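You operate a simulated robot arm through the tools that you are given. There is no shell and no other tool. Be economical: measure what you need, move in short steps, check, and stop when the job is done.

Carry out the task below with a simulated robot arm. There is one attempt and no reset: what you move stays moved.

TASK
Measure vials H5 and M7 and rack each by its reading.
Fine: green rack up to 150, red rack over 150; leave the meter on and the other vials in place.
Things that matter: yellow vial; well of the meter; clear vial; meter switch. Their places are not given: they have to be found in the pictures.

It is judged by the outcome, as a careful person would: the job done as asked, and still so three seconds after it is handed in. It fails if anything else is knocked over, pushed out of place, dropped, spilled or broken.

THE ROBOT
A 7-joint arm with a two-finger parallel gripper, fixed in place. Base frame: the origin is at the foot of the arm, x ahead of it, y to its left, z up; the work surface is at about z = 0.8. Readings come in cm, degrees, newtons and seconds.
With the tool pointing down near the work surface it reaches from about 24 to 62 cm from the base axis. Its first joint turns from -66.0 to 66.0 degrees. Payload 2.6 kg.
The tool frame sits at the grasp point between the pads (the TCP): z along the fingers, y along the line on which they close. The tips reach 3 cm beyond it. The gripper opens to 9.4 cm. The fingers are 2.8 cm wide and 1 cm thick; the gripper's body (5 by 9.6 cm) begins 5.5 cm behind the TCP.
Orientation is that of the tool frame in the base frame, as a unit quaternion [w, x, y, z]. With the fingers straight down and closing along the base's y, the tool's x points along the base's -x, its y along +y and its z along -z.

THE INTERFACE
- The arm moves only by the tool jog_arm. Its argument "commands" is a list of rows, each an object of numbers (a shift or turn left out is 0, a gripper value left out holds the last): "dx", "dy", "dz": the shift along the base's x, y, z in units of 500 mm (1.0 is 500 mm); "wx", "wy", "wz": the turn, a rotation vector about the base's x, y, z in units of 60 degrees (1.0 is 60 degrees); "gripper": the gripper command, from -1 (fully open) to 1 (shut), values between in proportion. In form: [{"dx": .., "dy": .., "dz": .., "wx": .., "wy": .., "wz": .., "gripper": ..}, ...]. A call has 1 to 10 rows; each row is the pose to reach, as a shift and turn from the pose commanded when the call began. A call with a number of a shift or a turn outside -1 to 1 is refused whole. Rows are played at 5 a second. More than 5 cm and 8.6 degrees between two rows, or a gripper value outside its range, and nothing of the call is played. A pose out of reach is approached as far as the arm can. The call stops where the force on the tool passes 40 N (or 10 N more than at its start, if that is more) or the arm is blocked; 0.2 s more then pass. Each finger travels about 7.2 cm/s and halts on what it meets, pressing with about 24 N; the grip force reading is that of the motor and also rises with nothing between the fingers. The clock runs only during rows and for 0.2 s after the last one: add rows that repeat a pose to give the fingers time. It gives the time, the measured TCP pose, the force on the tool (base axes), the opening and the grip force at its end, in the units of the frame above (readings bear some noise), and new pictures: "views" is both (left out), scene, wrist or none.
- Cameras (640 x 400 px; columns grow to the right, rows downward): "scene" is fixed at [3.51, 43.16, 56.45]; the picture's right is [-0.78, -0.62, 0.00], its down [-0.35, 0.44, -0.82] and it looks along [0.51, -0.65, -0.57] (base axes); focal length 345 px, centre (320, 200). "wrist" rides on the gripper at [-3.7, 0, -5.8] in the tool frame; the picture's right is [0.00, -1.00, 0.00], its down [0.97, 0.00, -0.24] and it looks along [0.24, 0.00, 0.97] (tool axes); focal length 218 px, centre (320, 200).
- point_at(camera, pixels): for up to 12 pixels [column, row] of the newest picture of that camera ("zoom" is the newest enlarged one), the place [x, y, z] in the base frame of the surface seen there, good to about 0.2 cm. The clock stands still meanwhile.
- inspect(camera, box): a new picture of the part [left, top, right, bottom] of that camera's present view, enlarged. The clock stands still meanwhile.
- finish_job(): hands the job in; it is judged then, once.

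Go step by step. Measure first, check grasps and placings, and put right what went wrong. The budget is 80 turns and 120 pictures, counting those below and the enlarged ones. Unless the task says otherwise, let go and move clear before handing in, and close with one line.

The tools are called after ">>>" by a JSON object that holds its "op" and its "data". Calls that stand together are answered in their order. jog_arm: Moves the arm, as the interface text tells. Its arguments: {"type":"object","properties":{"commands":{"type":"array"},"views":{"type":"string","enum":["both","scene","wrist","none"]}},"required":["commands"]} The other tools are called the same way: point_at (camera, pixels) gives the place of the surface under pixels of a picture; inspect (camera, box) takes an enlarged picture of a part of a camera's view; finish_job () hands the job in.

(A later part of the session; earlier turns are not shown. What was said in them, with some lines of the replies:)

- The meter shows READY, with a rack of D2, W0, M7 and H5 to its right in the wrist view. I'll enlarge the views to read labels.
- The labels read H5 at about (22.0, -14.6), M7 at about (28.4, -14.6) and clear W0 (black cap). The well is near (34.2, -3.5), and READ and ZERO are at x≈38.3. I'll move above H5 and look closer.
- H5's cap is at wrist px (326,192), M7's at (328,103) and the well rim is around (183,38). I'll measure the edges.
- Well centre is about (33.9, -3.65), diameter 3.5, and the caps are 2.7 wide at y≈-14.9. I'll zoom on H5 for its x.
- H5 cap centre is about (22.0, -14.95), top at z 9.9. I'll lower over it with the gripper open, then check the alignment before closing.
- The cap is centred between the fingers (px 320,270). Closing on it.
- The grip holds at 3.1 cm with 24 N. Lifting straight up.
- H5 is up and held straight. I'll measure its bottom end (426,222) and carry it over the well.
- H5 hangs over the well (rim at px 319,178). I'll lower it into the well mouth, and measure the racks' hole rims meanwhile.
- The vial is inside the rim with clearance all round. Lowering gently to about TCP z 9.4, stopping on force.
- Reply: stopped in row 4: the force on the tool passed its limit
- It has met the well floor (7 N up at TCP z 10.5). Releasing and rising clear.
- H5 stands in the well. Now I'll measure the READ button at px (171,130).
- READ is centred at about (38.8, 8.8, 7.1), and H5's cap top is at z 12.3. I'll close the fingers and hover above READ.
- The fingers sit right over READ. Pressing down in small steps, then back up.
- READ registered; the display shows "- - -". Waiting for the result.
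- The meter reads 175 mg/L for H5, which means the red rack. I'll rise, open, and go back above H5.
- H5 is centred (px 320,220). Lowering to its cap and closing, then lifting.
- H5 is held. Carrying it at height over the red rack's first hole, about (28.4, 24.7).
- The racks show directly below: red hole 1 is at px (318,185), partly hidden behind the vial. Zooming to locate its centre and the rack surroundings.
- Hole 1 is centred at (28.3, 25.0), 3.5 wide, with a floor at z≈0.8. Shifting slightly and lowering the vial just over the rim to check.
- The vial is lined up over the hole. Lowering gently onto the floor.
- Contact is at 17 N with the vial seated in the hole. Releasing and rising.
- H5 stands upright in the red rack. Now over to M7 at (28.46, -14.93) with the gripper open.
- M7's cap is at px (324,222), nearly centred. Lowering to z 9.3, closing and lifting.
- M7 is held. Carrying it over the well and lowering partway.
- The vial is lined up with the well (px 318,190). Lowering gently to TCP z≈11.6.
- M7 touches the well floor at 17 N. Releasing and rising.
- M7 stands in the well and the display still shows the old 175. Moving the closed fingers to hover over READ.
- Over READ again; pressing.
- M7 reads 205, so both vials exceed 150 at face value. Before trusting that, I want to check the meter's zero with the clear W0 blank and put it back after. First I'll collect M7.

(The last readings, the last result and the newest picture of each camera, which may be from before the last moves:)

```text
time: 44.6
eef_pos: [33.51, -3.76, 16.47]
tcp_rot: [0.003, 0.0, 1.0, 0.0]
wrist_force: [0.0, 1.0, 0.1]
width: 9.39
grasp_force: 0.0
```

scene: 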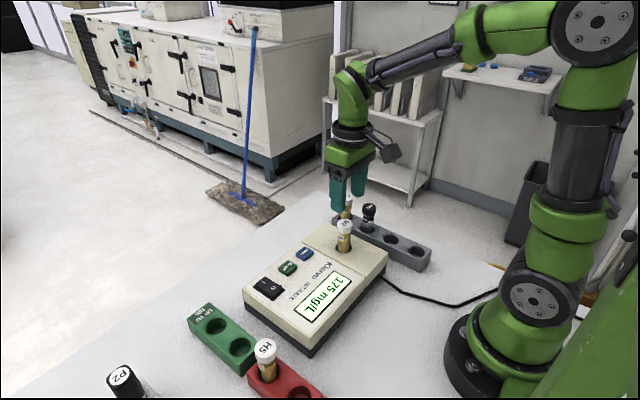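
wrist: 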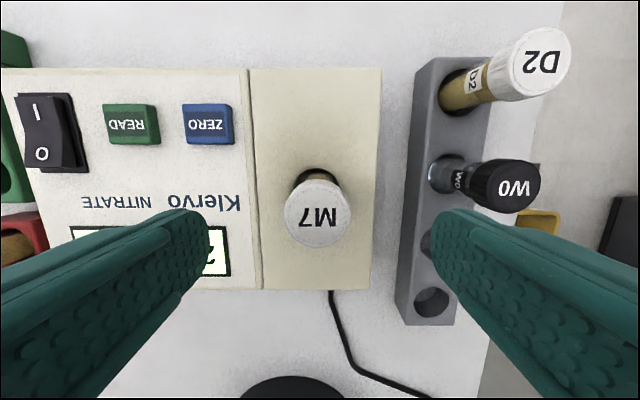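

M7 is centred at px (318,210). Nudging x, lowering, gripping and lifting.

>>> {"op": "jog_arm", "data": {"commands": [{"dx": 0.004, "dz": -0.05}, {"dx": 0.004, "dz": -0.094}, {"dx": 0.004, "dz": -0.094}, {"dx": 0.004, "dz": -0.094, "gripper": 1}, {"dx": 0.004, "dz": -0.094, "gripper": 1}, {"dx": 0.004, "dz": -0.094, "gripper": 1}, {"dx": 0.004, "dz": -0.094, "gripper": 1}, {"dx": 0.004, "dz": -0.04, "gripper": 1}, {"dx": 0.004, "dz": 0.04, "gripper": 1}, {"dx": 0.004, "dz": 0.1, "gripper": 1}], "views": "wrist"}}

```text
time: 46.8
eef_pos: [33.97, -3.74, 21.41]
tcp_rot: [0.004, 0.0, 1.0, 0.0]
wrist_force: [-0.5, 0.2, -0.3]
width: 3.11
grasp_force: 23.5
```

wrist: 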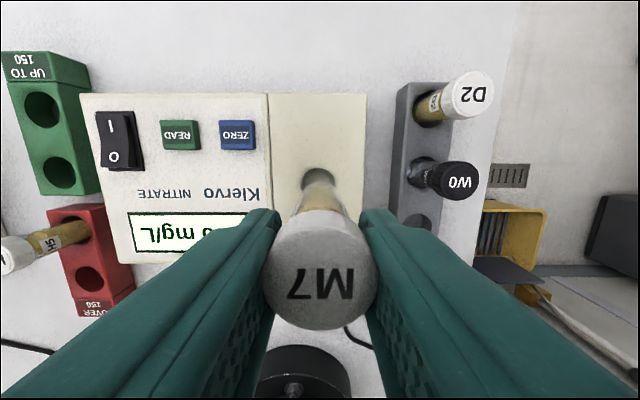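

M7 is held. Carrying it to the red rack's second hole, about (22.0, 25.0).

>>> {"op": "jog_arm", "data": {"commands": [{"dx": -0.03, "dy": 0.07}, {"dx": -0.06, "dy": 0.145}, {"dx": -0.09, "dy": 0.22}, {"dx": -0.12, "dy": 0.295}, {"dx": -0.15, "dy": 0.37}, {"dx": -0.18, "dy": 0.445}, {"dx": -0.21, "dy": 0.52}, {"dx": -0.239, "dy": 0.574}, {"dx": -0.239, "dy": 0.574}, {"dx": -0.239, "dy": 0.574}], "views": "wrist"}}

>>> {"op": "inspect", "data": {"camera": "wrist", "box": [240, 100, 400, 200]}}

```text
time: 49.0
eef_pos: [22.12, 24.95, 21.25]
tcp_rot: [0.004, 0.001, 1.0, 0.0]
wrist_force: [-0.3, 0.2, -0.6]
width: 3.11
grasp_force: 24.0
```

wrist: 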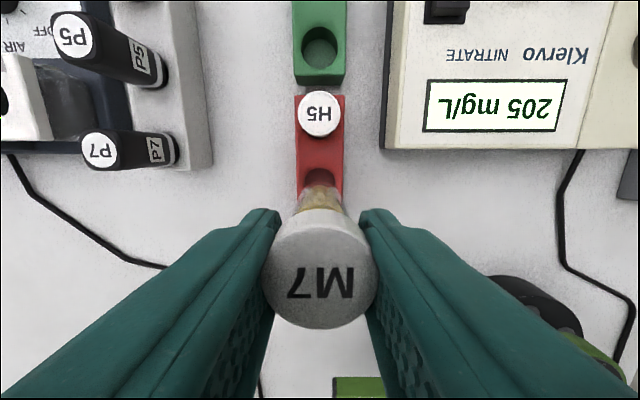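

```text
4.00 times, centred on (320, 150) of wrist
```

zoom: 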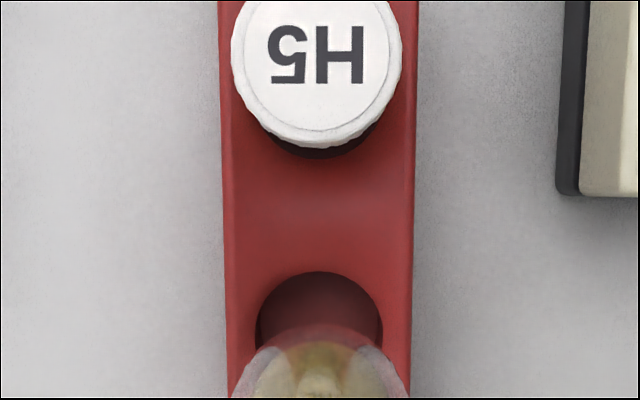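

Hole 2 is centred at about (21.85, 24.95). Lowering in two stages down to contact height.

>>> {"op": "jog_arm", "data": {"commands": [{"dx": -0.004, "dz": -0.06}, {"dx": -0.004, "dz": -0.12}, {"dx": -0.004, "dz": -0.17}, {"dx": -0.004, "dz": -0.19}, {"dx": -0.004, "dz": -0.21}, {"dx": -0.004, "dz": -0.225}, {"dx": -0.004, "dz": -0.235}, {"dx": -0.004, "dz": -0.243}, {"dx": -0.004, "dz": -0.249}, {"dx": -0.004, "dz": -0.249}], "views": "both"}}

```text
time: 51.2
eef_pos: [22.01, 25.02, 9.0]
tcp_rot: [0.005, 0.001, 1.0, 0.0]
wrist_force: [-0.9, -2.1, 18.7]
width: 3.1
grasp_force: 23.6
```

scene: 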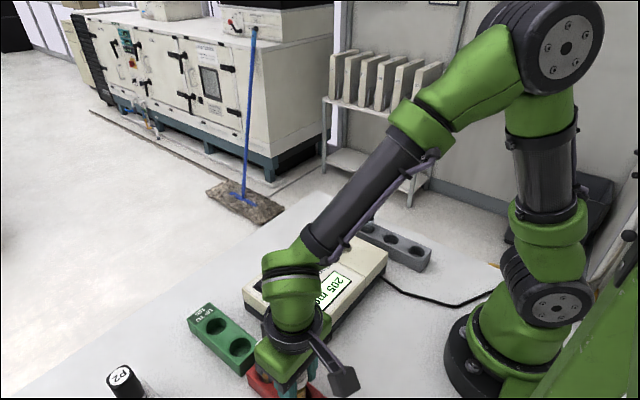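
wrist: 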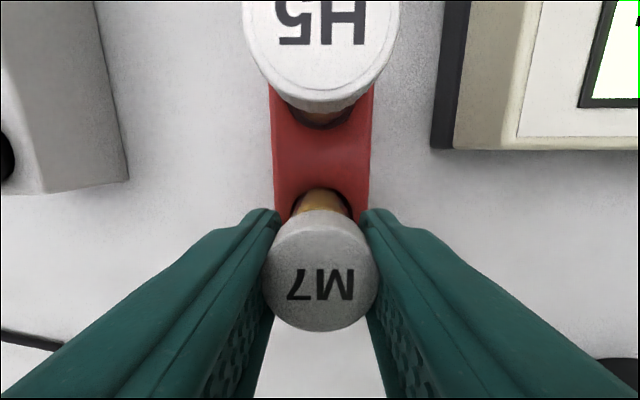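

M7 is seated (19 N). Releasing and rising.

>>> {"op": "jog_arm", "data": {"commands": [{"dz": 0.004, "gripper": 0.2}, {"dz": 0.004, "gripper": -0.2}, {"dz": 0.004, "gripper": -0.2}, {"dz": 0.06, "gripper": -0.2}, {"dz": 0.14, "gripper": -0.2}, {"dz": 0.22, "gripper": -0.2}, {"dz": 0.24, "gripper": -0.2}, {"dz": 0.24, "gripper": -0.2}], "views": "wrist"}}

```text
time: 53.0
eef_pos: [21.86, 25.05, 21.08]
tcp_rot: [0.003, 0.001, 1.0, 0.0]
wrist_force: [0.4, 0.2, -0.3]
width: 5.63
grasp_force: 0.1
```

wrist: 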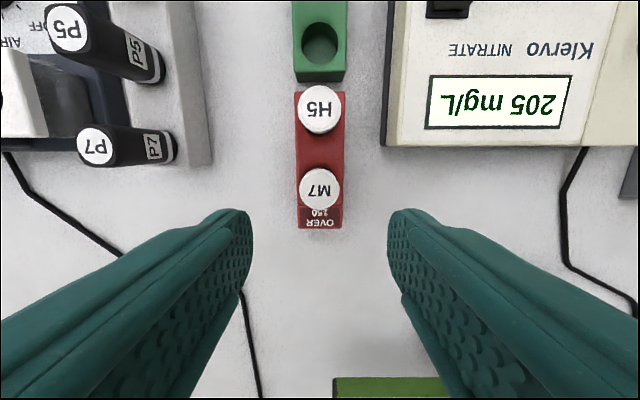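

Both vials are upright in the red rack. As a cheap zero check, I'll press READ with the well empty before disturbing W0.

>>> {"op": "jog_arm", "data": {"commands": [{"dx": 0.06, "dy": -0.055, "gripper": 1}, {"dx": 0.12, "dy": -0.11, "gripper": 1}, {"dx": 0.18, "dy": -0.165, "gripper": 1}, {"dx": 0.24, "dy": -0.22, "gripper": 1}, {"dx": 0.3, "dy": -0.28, "gripper": 1}, {"dx": 0.34, "dy": -0.324, "gripper": 1}, {"dx": 0.34, "dy": -0.324, "dz": -0.06, "gripper": 1}, {"dx": 0.34, "dy": -0.324, "dz": -0.13, "gripper": 1}, {"dx": 0.34, "dy": -0.324, "dz": -0.196, "gripper": 1}, {"dx": 0.34, "dy": -0.324, "dz": -0.196, "gripper": 1}], "views": "wrist"}}

```text
time: 55.2
eef_pos: [38.82, 9.05, 11.14]
tcp_rot: [0.003, 0.0, 1.0, 0.0]
wrist_force: [-0.2, 0.3, -0.3]
width: 0.01
grasp_force: 24.2
```

wrist: 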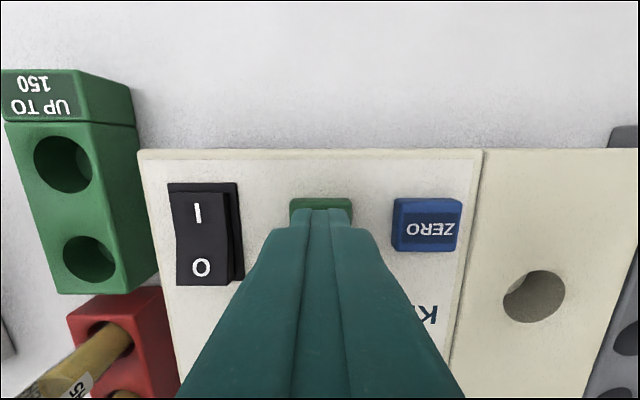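

Over READ with an empty well; pressing and then rising to wait for the display.

>>> {"op": "jog_arm", "data": {"commands": [{"dz": -0.012}, {"dz": -0.02}, {"dz": -0.024}, {"dz": -0.028}, {"dz": -0.028}, {"dz": -0.01}, {"dz": 0.03}, {"dz": 0.1}, {"dz": 0.18}], "views": "none"}}

>>> {"op": "jog_arm", "data": {"commands": [{"dz": 0.0}, {"dz": 0.0}, {"dz": 0.0}, {"dz": 0.0}, {"dz": 0.0}, {"dz": 0.0}, {"dz": 0.0}], "views": "none"}}

>>> {"op": "inspect", "data": {"camera": "scene", "box": [230, 180, 440, 360]}}

```text
time: 57.2
eef_pos: [38.93, 8.88, 20.39]
tcp_rot: [0.003, 0.001, 1.0, 0.0]
wrist_force: [0.1, 0.1, 0.2]
width: 0.0
grasp_force: 23.7
```

```text
time: 58.8
eef_pos: [38.93, 8.96, 20.41]
tcp_rot: [0.003, 0.001, 1.0, 0.0]
wrist_force: [0.2, 0.3, -0.1]
width: 0.0
grasp_force: 24.1
```

```text
2.22 times, centred on (335, 270) of scene
```

zoom: 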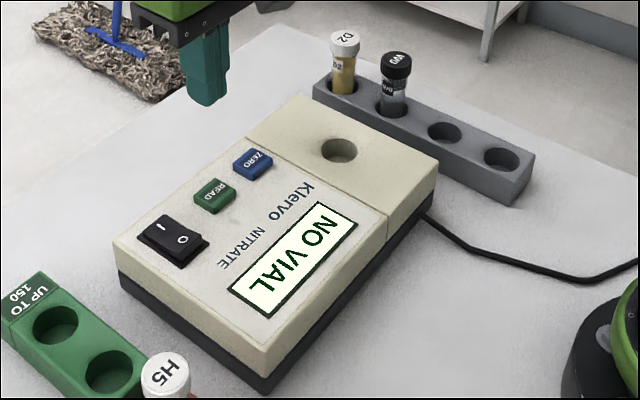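

It says NO VIAL, so only the blank can verify the zero. Going to W0 at about (34.85, -14.9).

>>> {"op": "jog_arm", "data": {"commands": [{"dx": -0.016, "dy": -0.08, "gripper": -1}, {"dx": -0.032, "dy": -0.17, "gripper": -1}, {"dx": -0.048, "dy": -0.26, "gripper": -1}, {"dx": -0.064, "dy": -0.35, "gripper": -1}, {"dx": -0.081, "dy": -0.43, "gripper": -1}, {"dx": -0.081, "dy": -0.476, "gripper": -1}, {"dx": -0.081, "dy": -0.476, "gripper": -1}, {"dx": -0.081, "dy": -0.476, "dz": -0.08, "gripper": -1}, {"dx": -0.081, "dy": -0.476, "dz": -0.1, "gripper": -1}, {"dx": -0.081, "dy": -0.476, "dz": -0.1, "gripper": -1}], "views": "wrist"}}

>>> {"op": "inspect", "data": {"camera": "wrist", "box": [240, 150, 400, 250]}}

```text
time: 61.0
eef_pos: [34.91, -14.98, 15.36]
tcp_rot: [0.004, 0.001, 1.0, 0.0]
wrist_force: [-0.2, 0.4, 0.7]
width: 9.4
grasp_force: 0.1
```

wrist: 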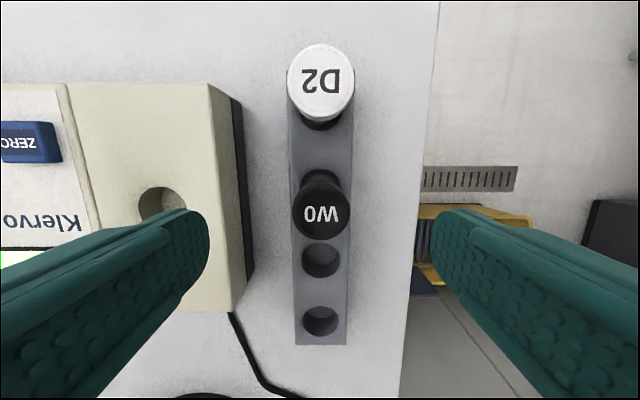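

```text
4.00 times, centred on (320, 200) of wrist
```

zoom: 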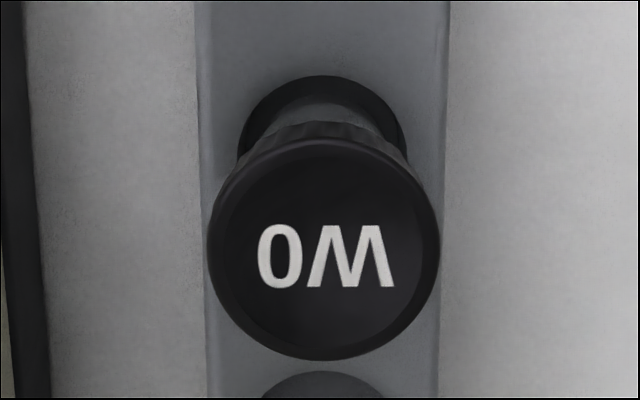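

W0's cap is centred (px 321,213). Lowering, gripping and lifting it.

>>> {"op": "jog_arm", "data": {"commands": [{"dx": 0.002, "dz": -0.06}, {"dx": 0.002, "dz": -0.1}, {"dx": 0.002, "dz": -0.121}, {"dx": 0.002, "dz": -0.121, "gripper": 1}, {"dx": 0.002, "dz": -0.121, "gripper": 1}, {"dx": 0.002, "dz": -0.121, "gripper": 1}, {"dx": 0.002, "dz": -0.121, "gripper": 1}, {"dx": 0.002, "dz": -0.06, "gripper": 1}, {"dx": 0.002, "dz": 0.02, "gripper": 1}, {"dx": 0.002, "dz": 0.1, "gripper": 1}], "views": "wrist"}}

```text
time: 63.2
eef_pos: [35.09, -15.01, 20.04]
tcp_rot: [0.004, 0.0, 1.0, -0.001]
wrist_force: [-0.1, -0.8, -0.4]
width: 3.1
grasp_force: 24.3
```

wrist: 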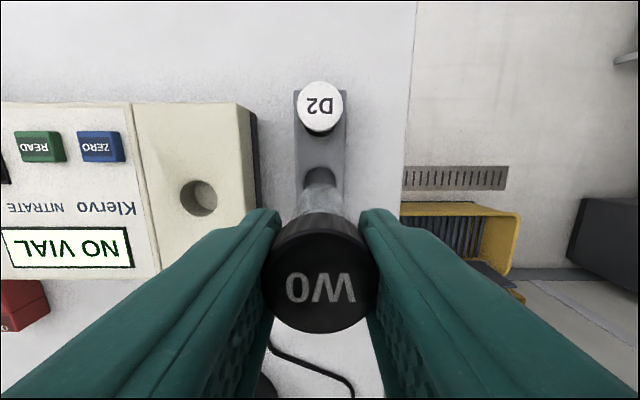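

W0 is held. Carrying it to the well and lowering partway.

>>> {"op": "jog_arm", "data": {"commands": [{"dx": -0.01, "dy": 0.08}, {"dx": -0.02, "dy": 0.16}, {"dx": -0.023, "dy": 0.21}, {"dx": -0.023, "dy": 0.227}, {"dx": -0.023, "dy": 0.227}, {"dx": -0.023, "dy": 0.227, "dz": -0.06}, {"dx": -0.023, "dy": 0.227, "dz": -0.11}, {"dx": -0.023, "dy": 0.227, "dz": -0.11}], "views": "wrist"}}

```text
time: 65.0
eef_pos: [33.82, -3.64, 14.55]
tcp_rot: [0.002, 0.001, 1.0, 0.0]
wrist_force: [0.0, 0.2, -0.7]
width: 3.13
grasp_force: 24.4
```

wrist: 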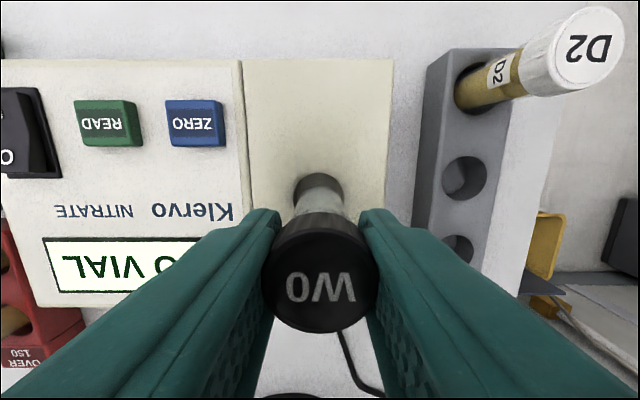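

Aligned with the well. Lowering gently to the floor.

>>> {"op": "jog_arm", "data": {"commands": [{"dz": -0.02}, {"dz": -0.035}, {"dz": -0.045}, {"dz": -0.052}, {"dz": -0.057}, {"dz": -0.06}, {"dz": -0.06}], "views": "none"}}

```text
time: 66.6
eef_pos: [33.76, -3.76, 11.69]
tcp_rot: [0.004, 0.001, 1.0, 0.0]
wrist_force: [-5.0, 1.3, 16.3]
width: 3.12
grasp_force: 24.2
```

Seated (16 N). Releasing and rising.

>>> {"op": "jog_arm", "data": {"commands": [{"dz": 0.004, "gripper": 0.2}, {"dz": 0.004, "gripper": -0.2}, {"dz": 0.004, "gripper": -0.2}, {"dz": 0.06, "gripper": -0.2}, {"dz": 0.13, "gripper": -0.2}, {"dz": 0.18, "gripper": -0.2}, {"dz": 0.18, "gripper": -0.2}], "views": "none"}}

>>> {"op": "jog_arm", "data": {"commands": [{"dx": 0.03, "dy": 0.07, "gripper": 1}, {"dx": 0.06, "dy": 0.14, "gripper": 1}, {"dx": 0.09, "dy": 0.21, "gripper": 1}, {"dx": 0.1, "dy": 0.251, "dz": -0.04, "gripper": 1}, {"dx": 0.1, "dy": 0.251, "dz": -0.12, "gripper": 1}, {"dx": 0.1, "dy": 0.251, "dz": -0.184, "gripper": 1}, {"dx": 0.1, "dy": 0.251, "dz": -0.184, "gripper": 1}], "views": "both"}}

```text
time: 68.2
eef_pos: [33.76, -3.71, 20.68]
tcp_rot: [0.003, 0.001, 1.0, 0.0]
wrist_force: [1.0, -0.4, -0.1]
width: 5.64
grasp_force: 0.0
```

```text
time: 69.8
eef_pos: [38.91, 8.87, 11.45]
tcp_rot: [0.004, 0.001, 1.0, 0.0]
wrist_force: [0.3, 0.2, 0.5]
width: 0.0
grasp_force: 23.7
```

scene: 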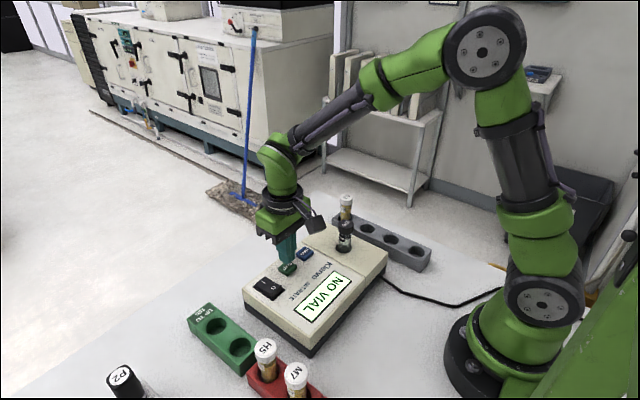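
wrist: 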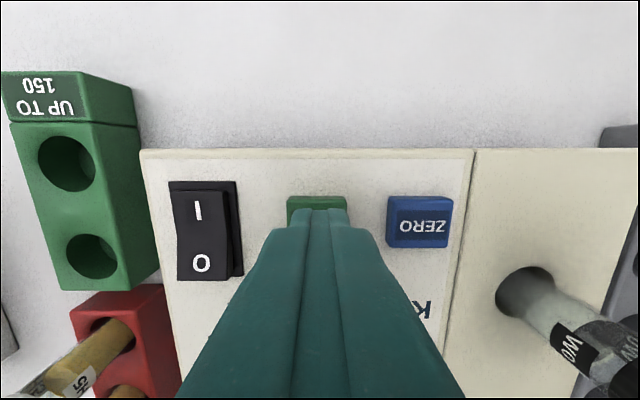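

W0 is in the well and the fingers are over READ. Pressing slightly deeper, since I start 0.3 cm higher.

>>> {"op": "jog_arm", "data": {"commands": [{"dz": -0.015}, {"dz": -0.022}, {"dz": -0.027}, {"dz": -0.031}, {"dz": -0.033}, {"dz": -0.015}, {"dz": 0.03}, {"dz": 0.03}], "views": "none"}}

>>> {"op": "jog_arm", "data": {"commands": [{"dz": 0.0}, {"dz": 0.0}, {"dz": 0.0}, {"dz": 0.0}, {"dz": 0.0}, {"dz": 0.0}, {"dz": 0.0}, {"dz": 0.0}, {"dz": 0.0}, {"dz": 0.0}], "views": "none"}}

>>> {"op": "inspect", "data": {"camera": "scene", "box": [230, 180, 440, 360]}}

```text
time: 71.6
eef_pos: [38.84, 8.91, 12.93]
tcp_rot: [0.004, -0.001, 1.0, 0.0]
wrist_force: [0.1, -0.1, -1.1]
width: 0.0
grasp_force: 23.6
```

```text
time: 73.8
eef_pos: [38.78, 8.94, 12.9]
tcp_rot: [0.004, 0.0, 1.0, 0.0]
wrist_force: [0.9, 0.5, -0.2]
width: 0.0
grasp_force: 24.0
```

```text
2.22 times, centred on (335, 270) of scene
```

zoom: 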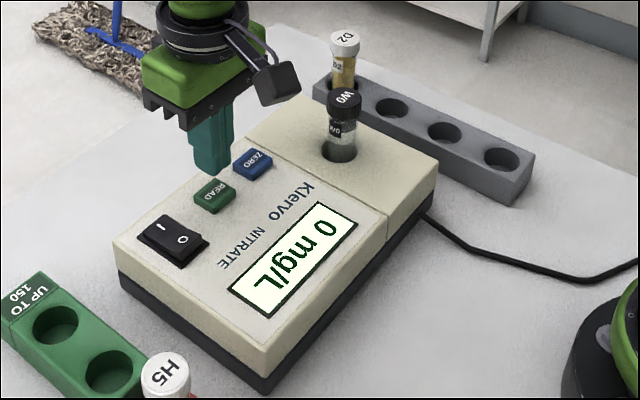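

The blank reads 0 mg/L, so the meter is true and 175 and 205 both stand as red. Now I'll return W0 to its slot.

>>> {"op": "jog_arm", "data": {"commands": [{"dz": 0.08}, {"dz": 0.15}, {"dx": -0.03, "dy": -0.07, "dz": 0.15, "gripper": -1}, {"dx": -0.06, "dy": -0.14, "dz": 0.15, "gripper": -1}, {"dx": -0.09, "dy": -0.2, "dz": 0.15, "gripper": -1}, {"dx": -0.1, "dy": -0.251, "dz": 0.15, "gripper": -1}, {"dx": -0.1, "dy": -0.251, "dz": 0.15, "gripper": -1}, {"dx": -0.1, "dy": -0.251, "dz": 0.07, "gripper": -1}, {"dx": -0.1, "dy": -0.251, "dz": 0.07, "gripper": -1}], "views": "wrist"}}

```text
time: 75.8
eef_pos: [33.59, -3.67, 16.21]
tcp_rot: [0.003, 0.001, 1.0, 0.0]
wrist_force: [-0.3, -0.8, -0.3]
width: 9.4
grasp_force: 0.1
```

wrist: 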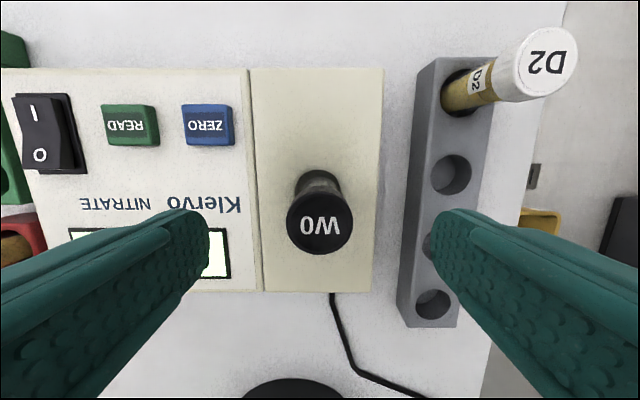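

W0 is centred (px 320,218). Lowering, gripping and lifting.

>>> {"op": "jog_arm", "data": {"commands": [{"dz": -0.05}, {"dz": -0.09}, {"dz": -0.09}, {"dz": -0.09, "gripper": 1}, {"dz": -0.09, "gripper": 1}, {"dz": -0.09, "gripper": 1}, {"dz": -0.09, "gripper": 1}, {"dz": -0.04, "gripper": 1}, {"dz": 0.04, "gripper": 1}, {"dz": 0.1, "gripper": 1}], "views": "none"}}

>>> {"op": "jog_arm", "data": {"commands": [{"dx": 0.01, "dy": -0.07}, {"dx": 0.02, "dy": -0.15}, {"dx": 0.023, "dy": -0.2}, {"dx": 0.023, "dy": -0.227}, {"dx": 0.023, "dy": -0.227}], "views": "wrist"}}

>>> {"op": "inspect", "data": {"camera": "wrist", "box": [240, 130, 400, 230]}}

```text
time: 78.0
eef_pos: [33.69, -3.56, 21.77]
tcp_rot: [0.003, 0.0, 1.0, 0.0]
wrist_force: [-1.0, 0.7, -0.9]
width: 3.08
grasp_force: 24.3
```

```text
time: 79.2
eef_pos: [34.85, -15.14, 21.45]
tcp_rot: [0.003, 0.0, 1.0, 0.0]
wrist_force: [0.2, 0.9, 0.3]
width: 3.11
grasp_force: 23.7
```

wrist: 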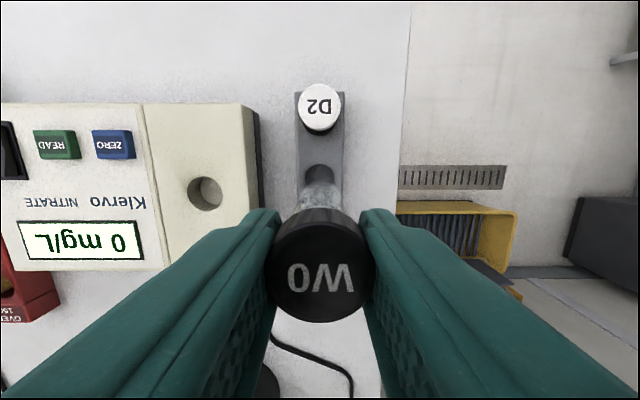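

```text
4.00 times, centred on (320, 180) of wrist
```

zoom: 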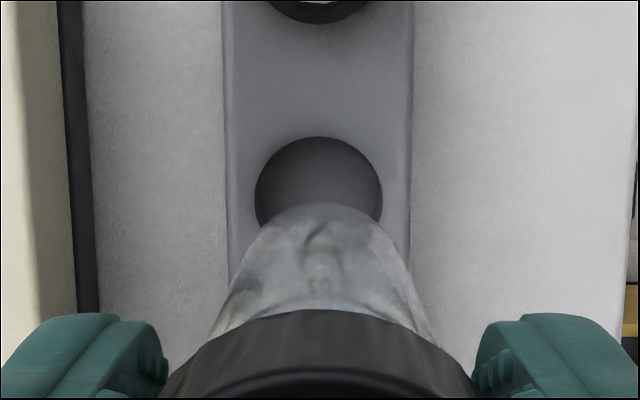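

The empty W0 slot is right below, centred near (35.0, -15.1). Nudging x and lowering in with slow final steps.

>>> {"op": "jog_arm", "data": {"commands": [{"dx": 0.003, "dz": -0.06}, {"dx": 0.003, "dz": -0.12}, {"dx": 0.003, "dz": -0.16}, {"dx": 0.003, "dz": -0.19}, {"dx": 0.003, "dz": -0.21}, {"dx": 0.003, "dz": -0.222}, {"dx": 0.003, "dz": -0.232}, {"dx": 0.003, "dz": -0.238}, {"dx": 0.003, "dz": -0.243}, {"dx": 0.003, "dz": -0.243}], "views": "both"}}

```text
time: 81.4
eef_pos: [35.19, -15.12, 9.33]
tcp_rot: [0.005, 0.001, 1.0, 0.0]
wrist_force: [-2.2, 1.9, 18.9]
width: 3.11
grasp_force: 23.9
```

scene: 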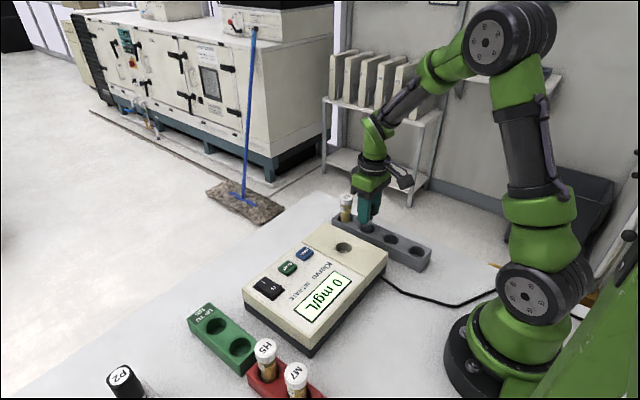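
wrist: 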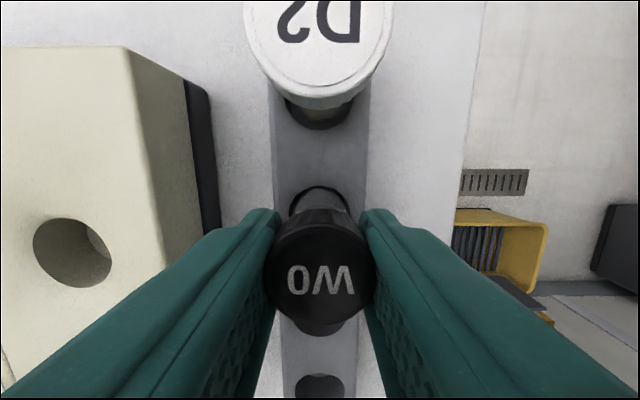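

W0 is seated in its slot (19 N at z 9.3). Releasing and rising clear.

>>> {"op": "jog_arm", "data": {"commands": [{"dz": 0.004, "gripper": 0.2}, {"dz": 0.004, "gripper": -0.2}, {"dz": 0.004, "gripper": -0.2}, {"dz": 0.06, "gripper": -0.2}, {"dz": 0.14, "gripper": -0.2}, {"dz": 0.22, "gripper": -0.2}, {"dz": 0.3, "gripper": -0.2}, {"dz": 0.3, "gripper": -0.2}], "views": "both"}}

>>> {"op": "inspect", "data": {"camera": "scene", "box": [180, 180, 440, 400]}}

```text
time: 83.2
eef_pos: [35.44, -14.89, 24.55]
tcp_rot: [0.003, 0.001, 1.0, 0.001]
wrist_force: [-0.3, -0.4, 0.2]
width: 5.66
grasp_force: 0.1
```

scene: 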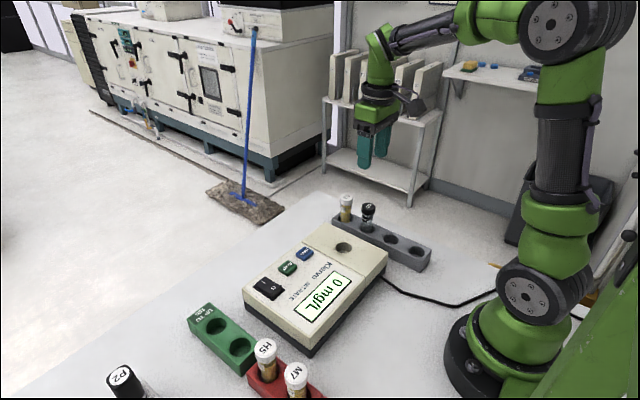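
wrist: 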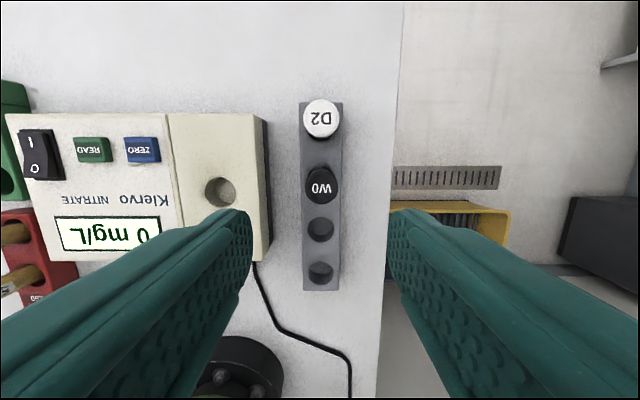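

```text
1.82 times, centred on (310, 290) of scene
```

zoom: 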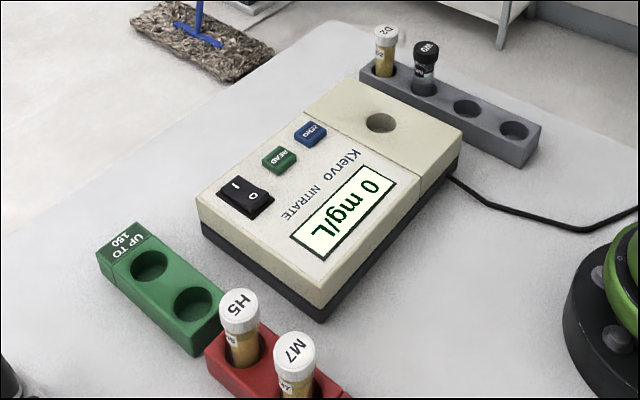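

H5 and M7 stand upright in the red rack, W0 and D2 are in their slots, the meter is on, and the arm is clear. Handing in.

>>> {"op": "finish_job", "data": {}}

```text
The job is handed in.
```

H5 read 175 mg/L and M7 read 205 mg/L, so both are in the red rack; the meter is still on, and the W0 blank, which I moved briefly to check the meter's zero (it read 0), is back in its slot.
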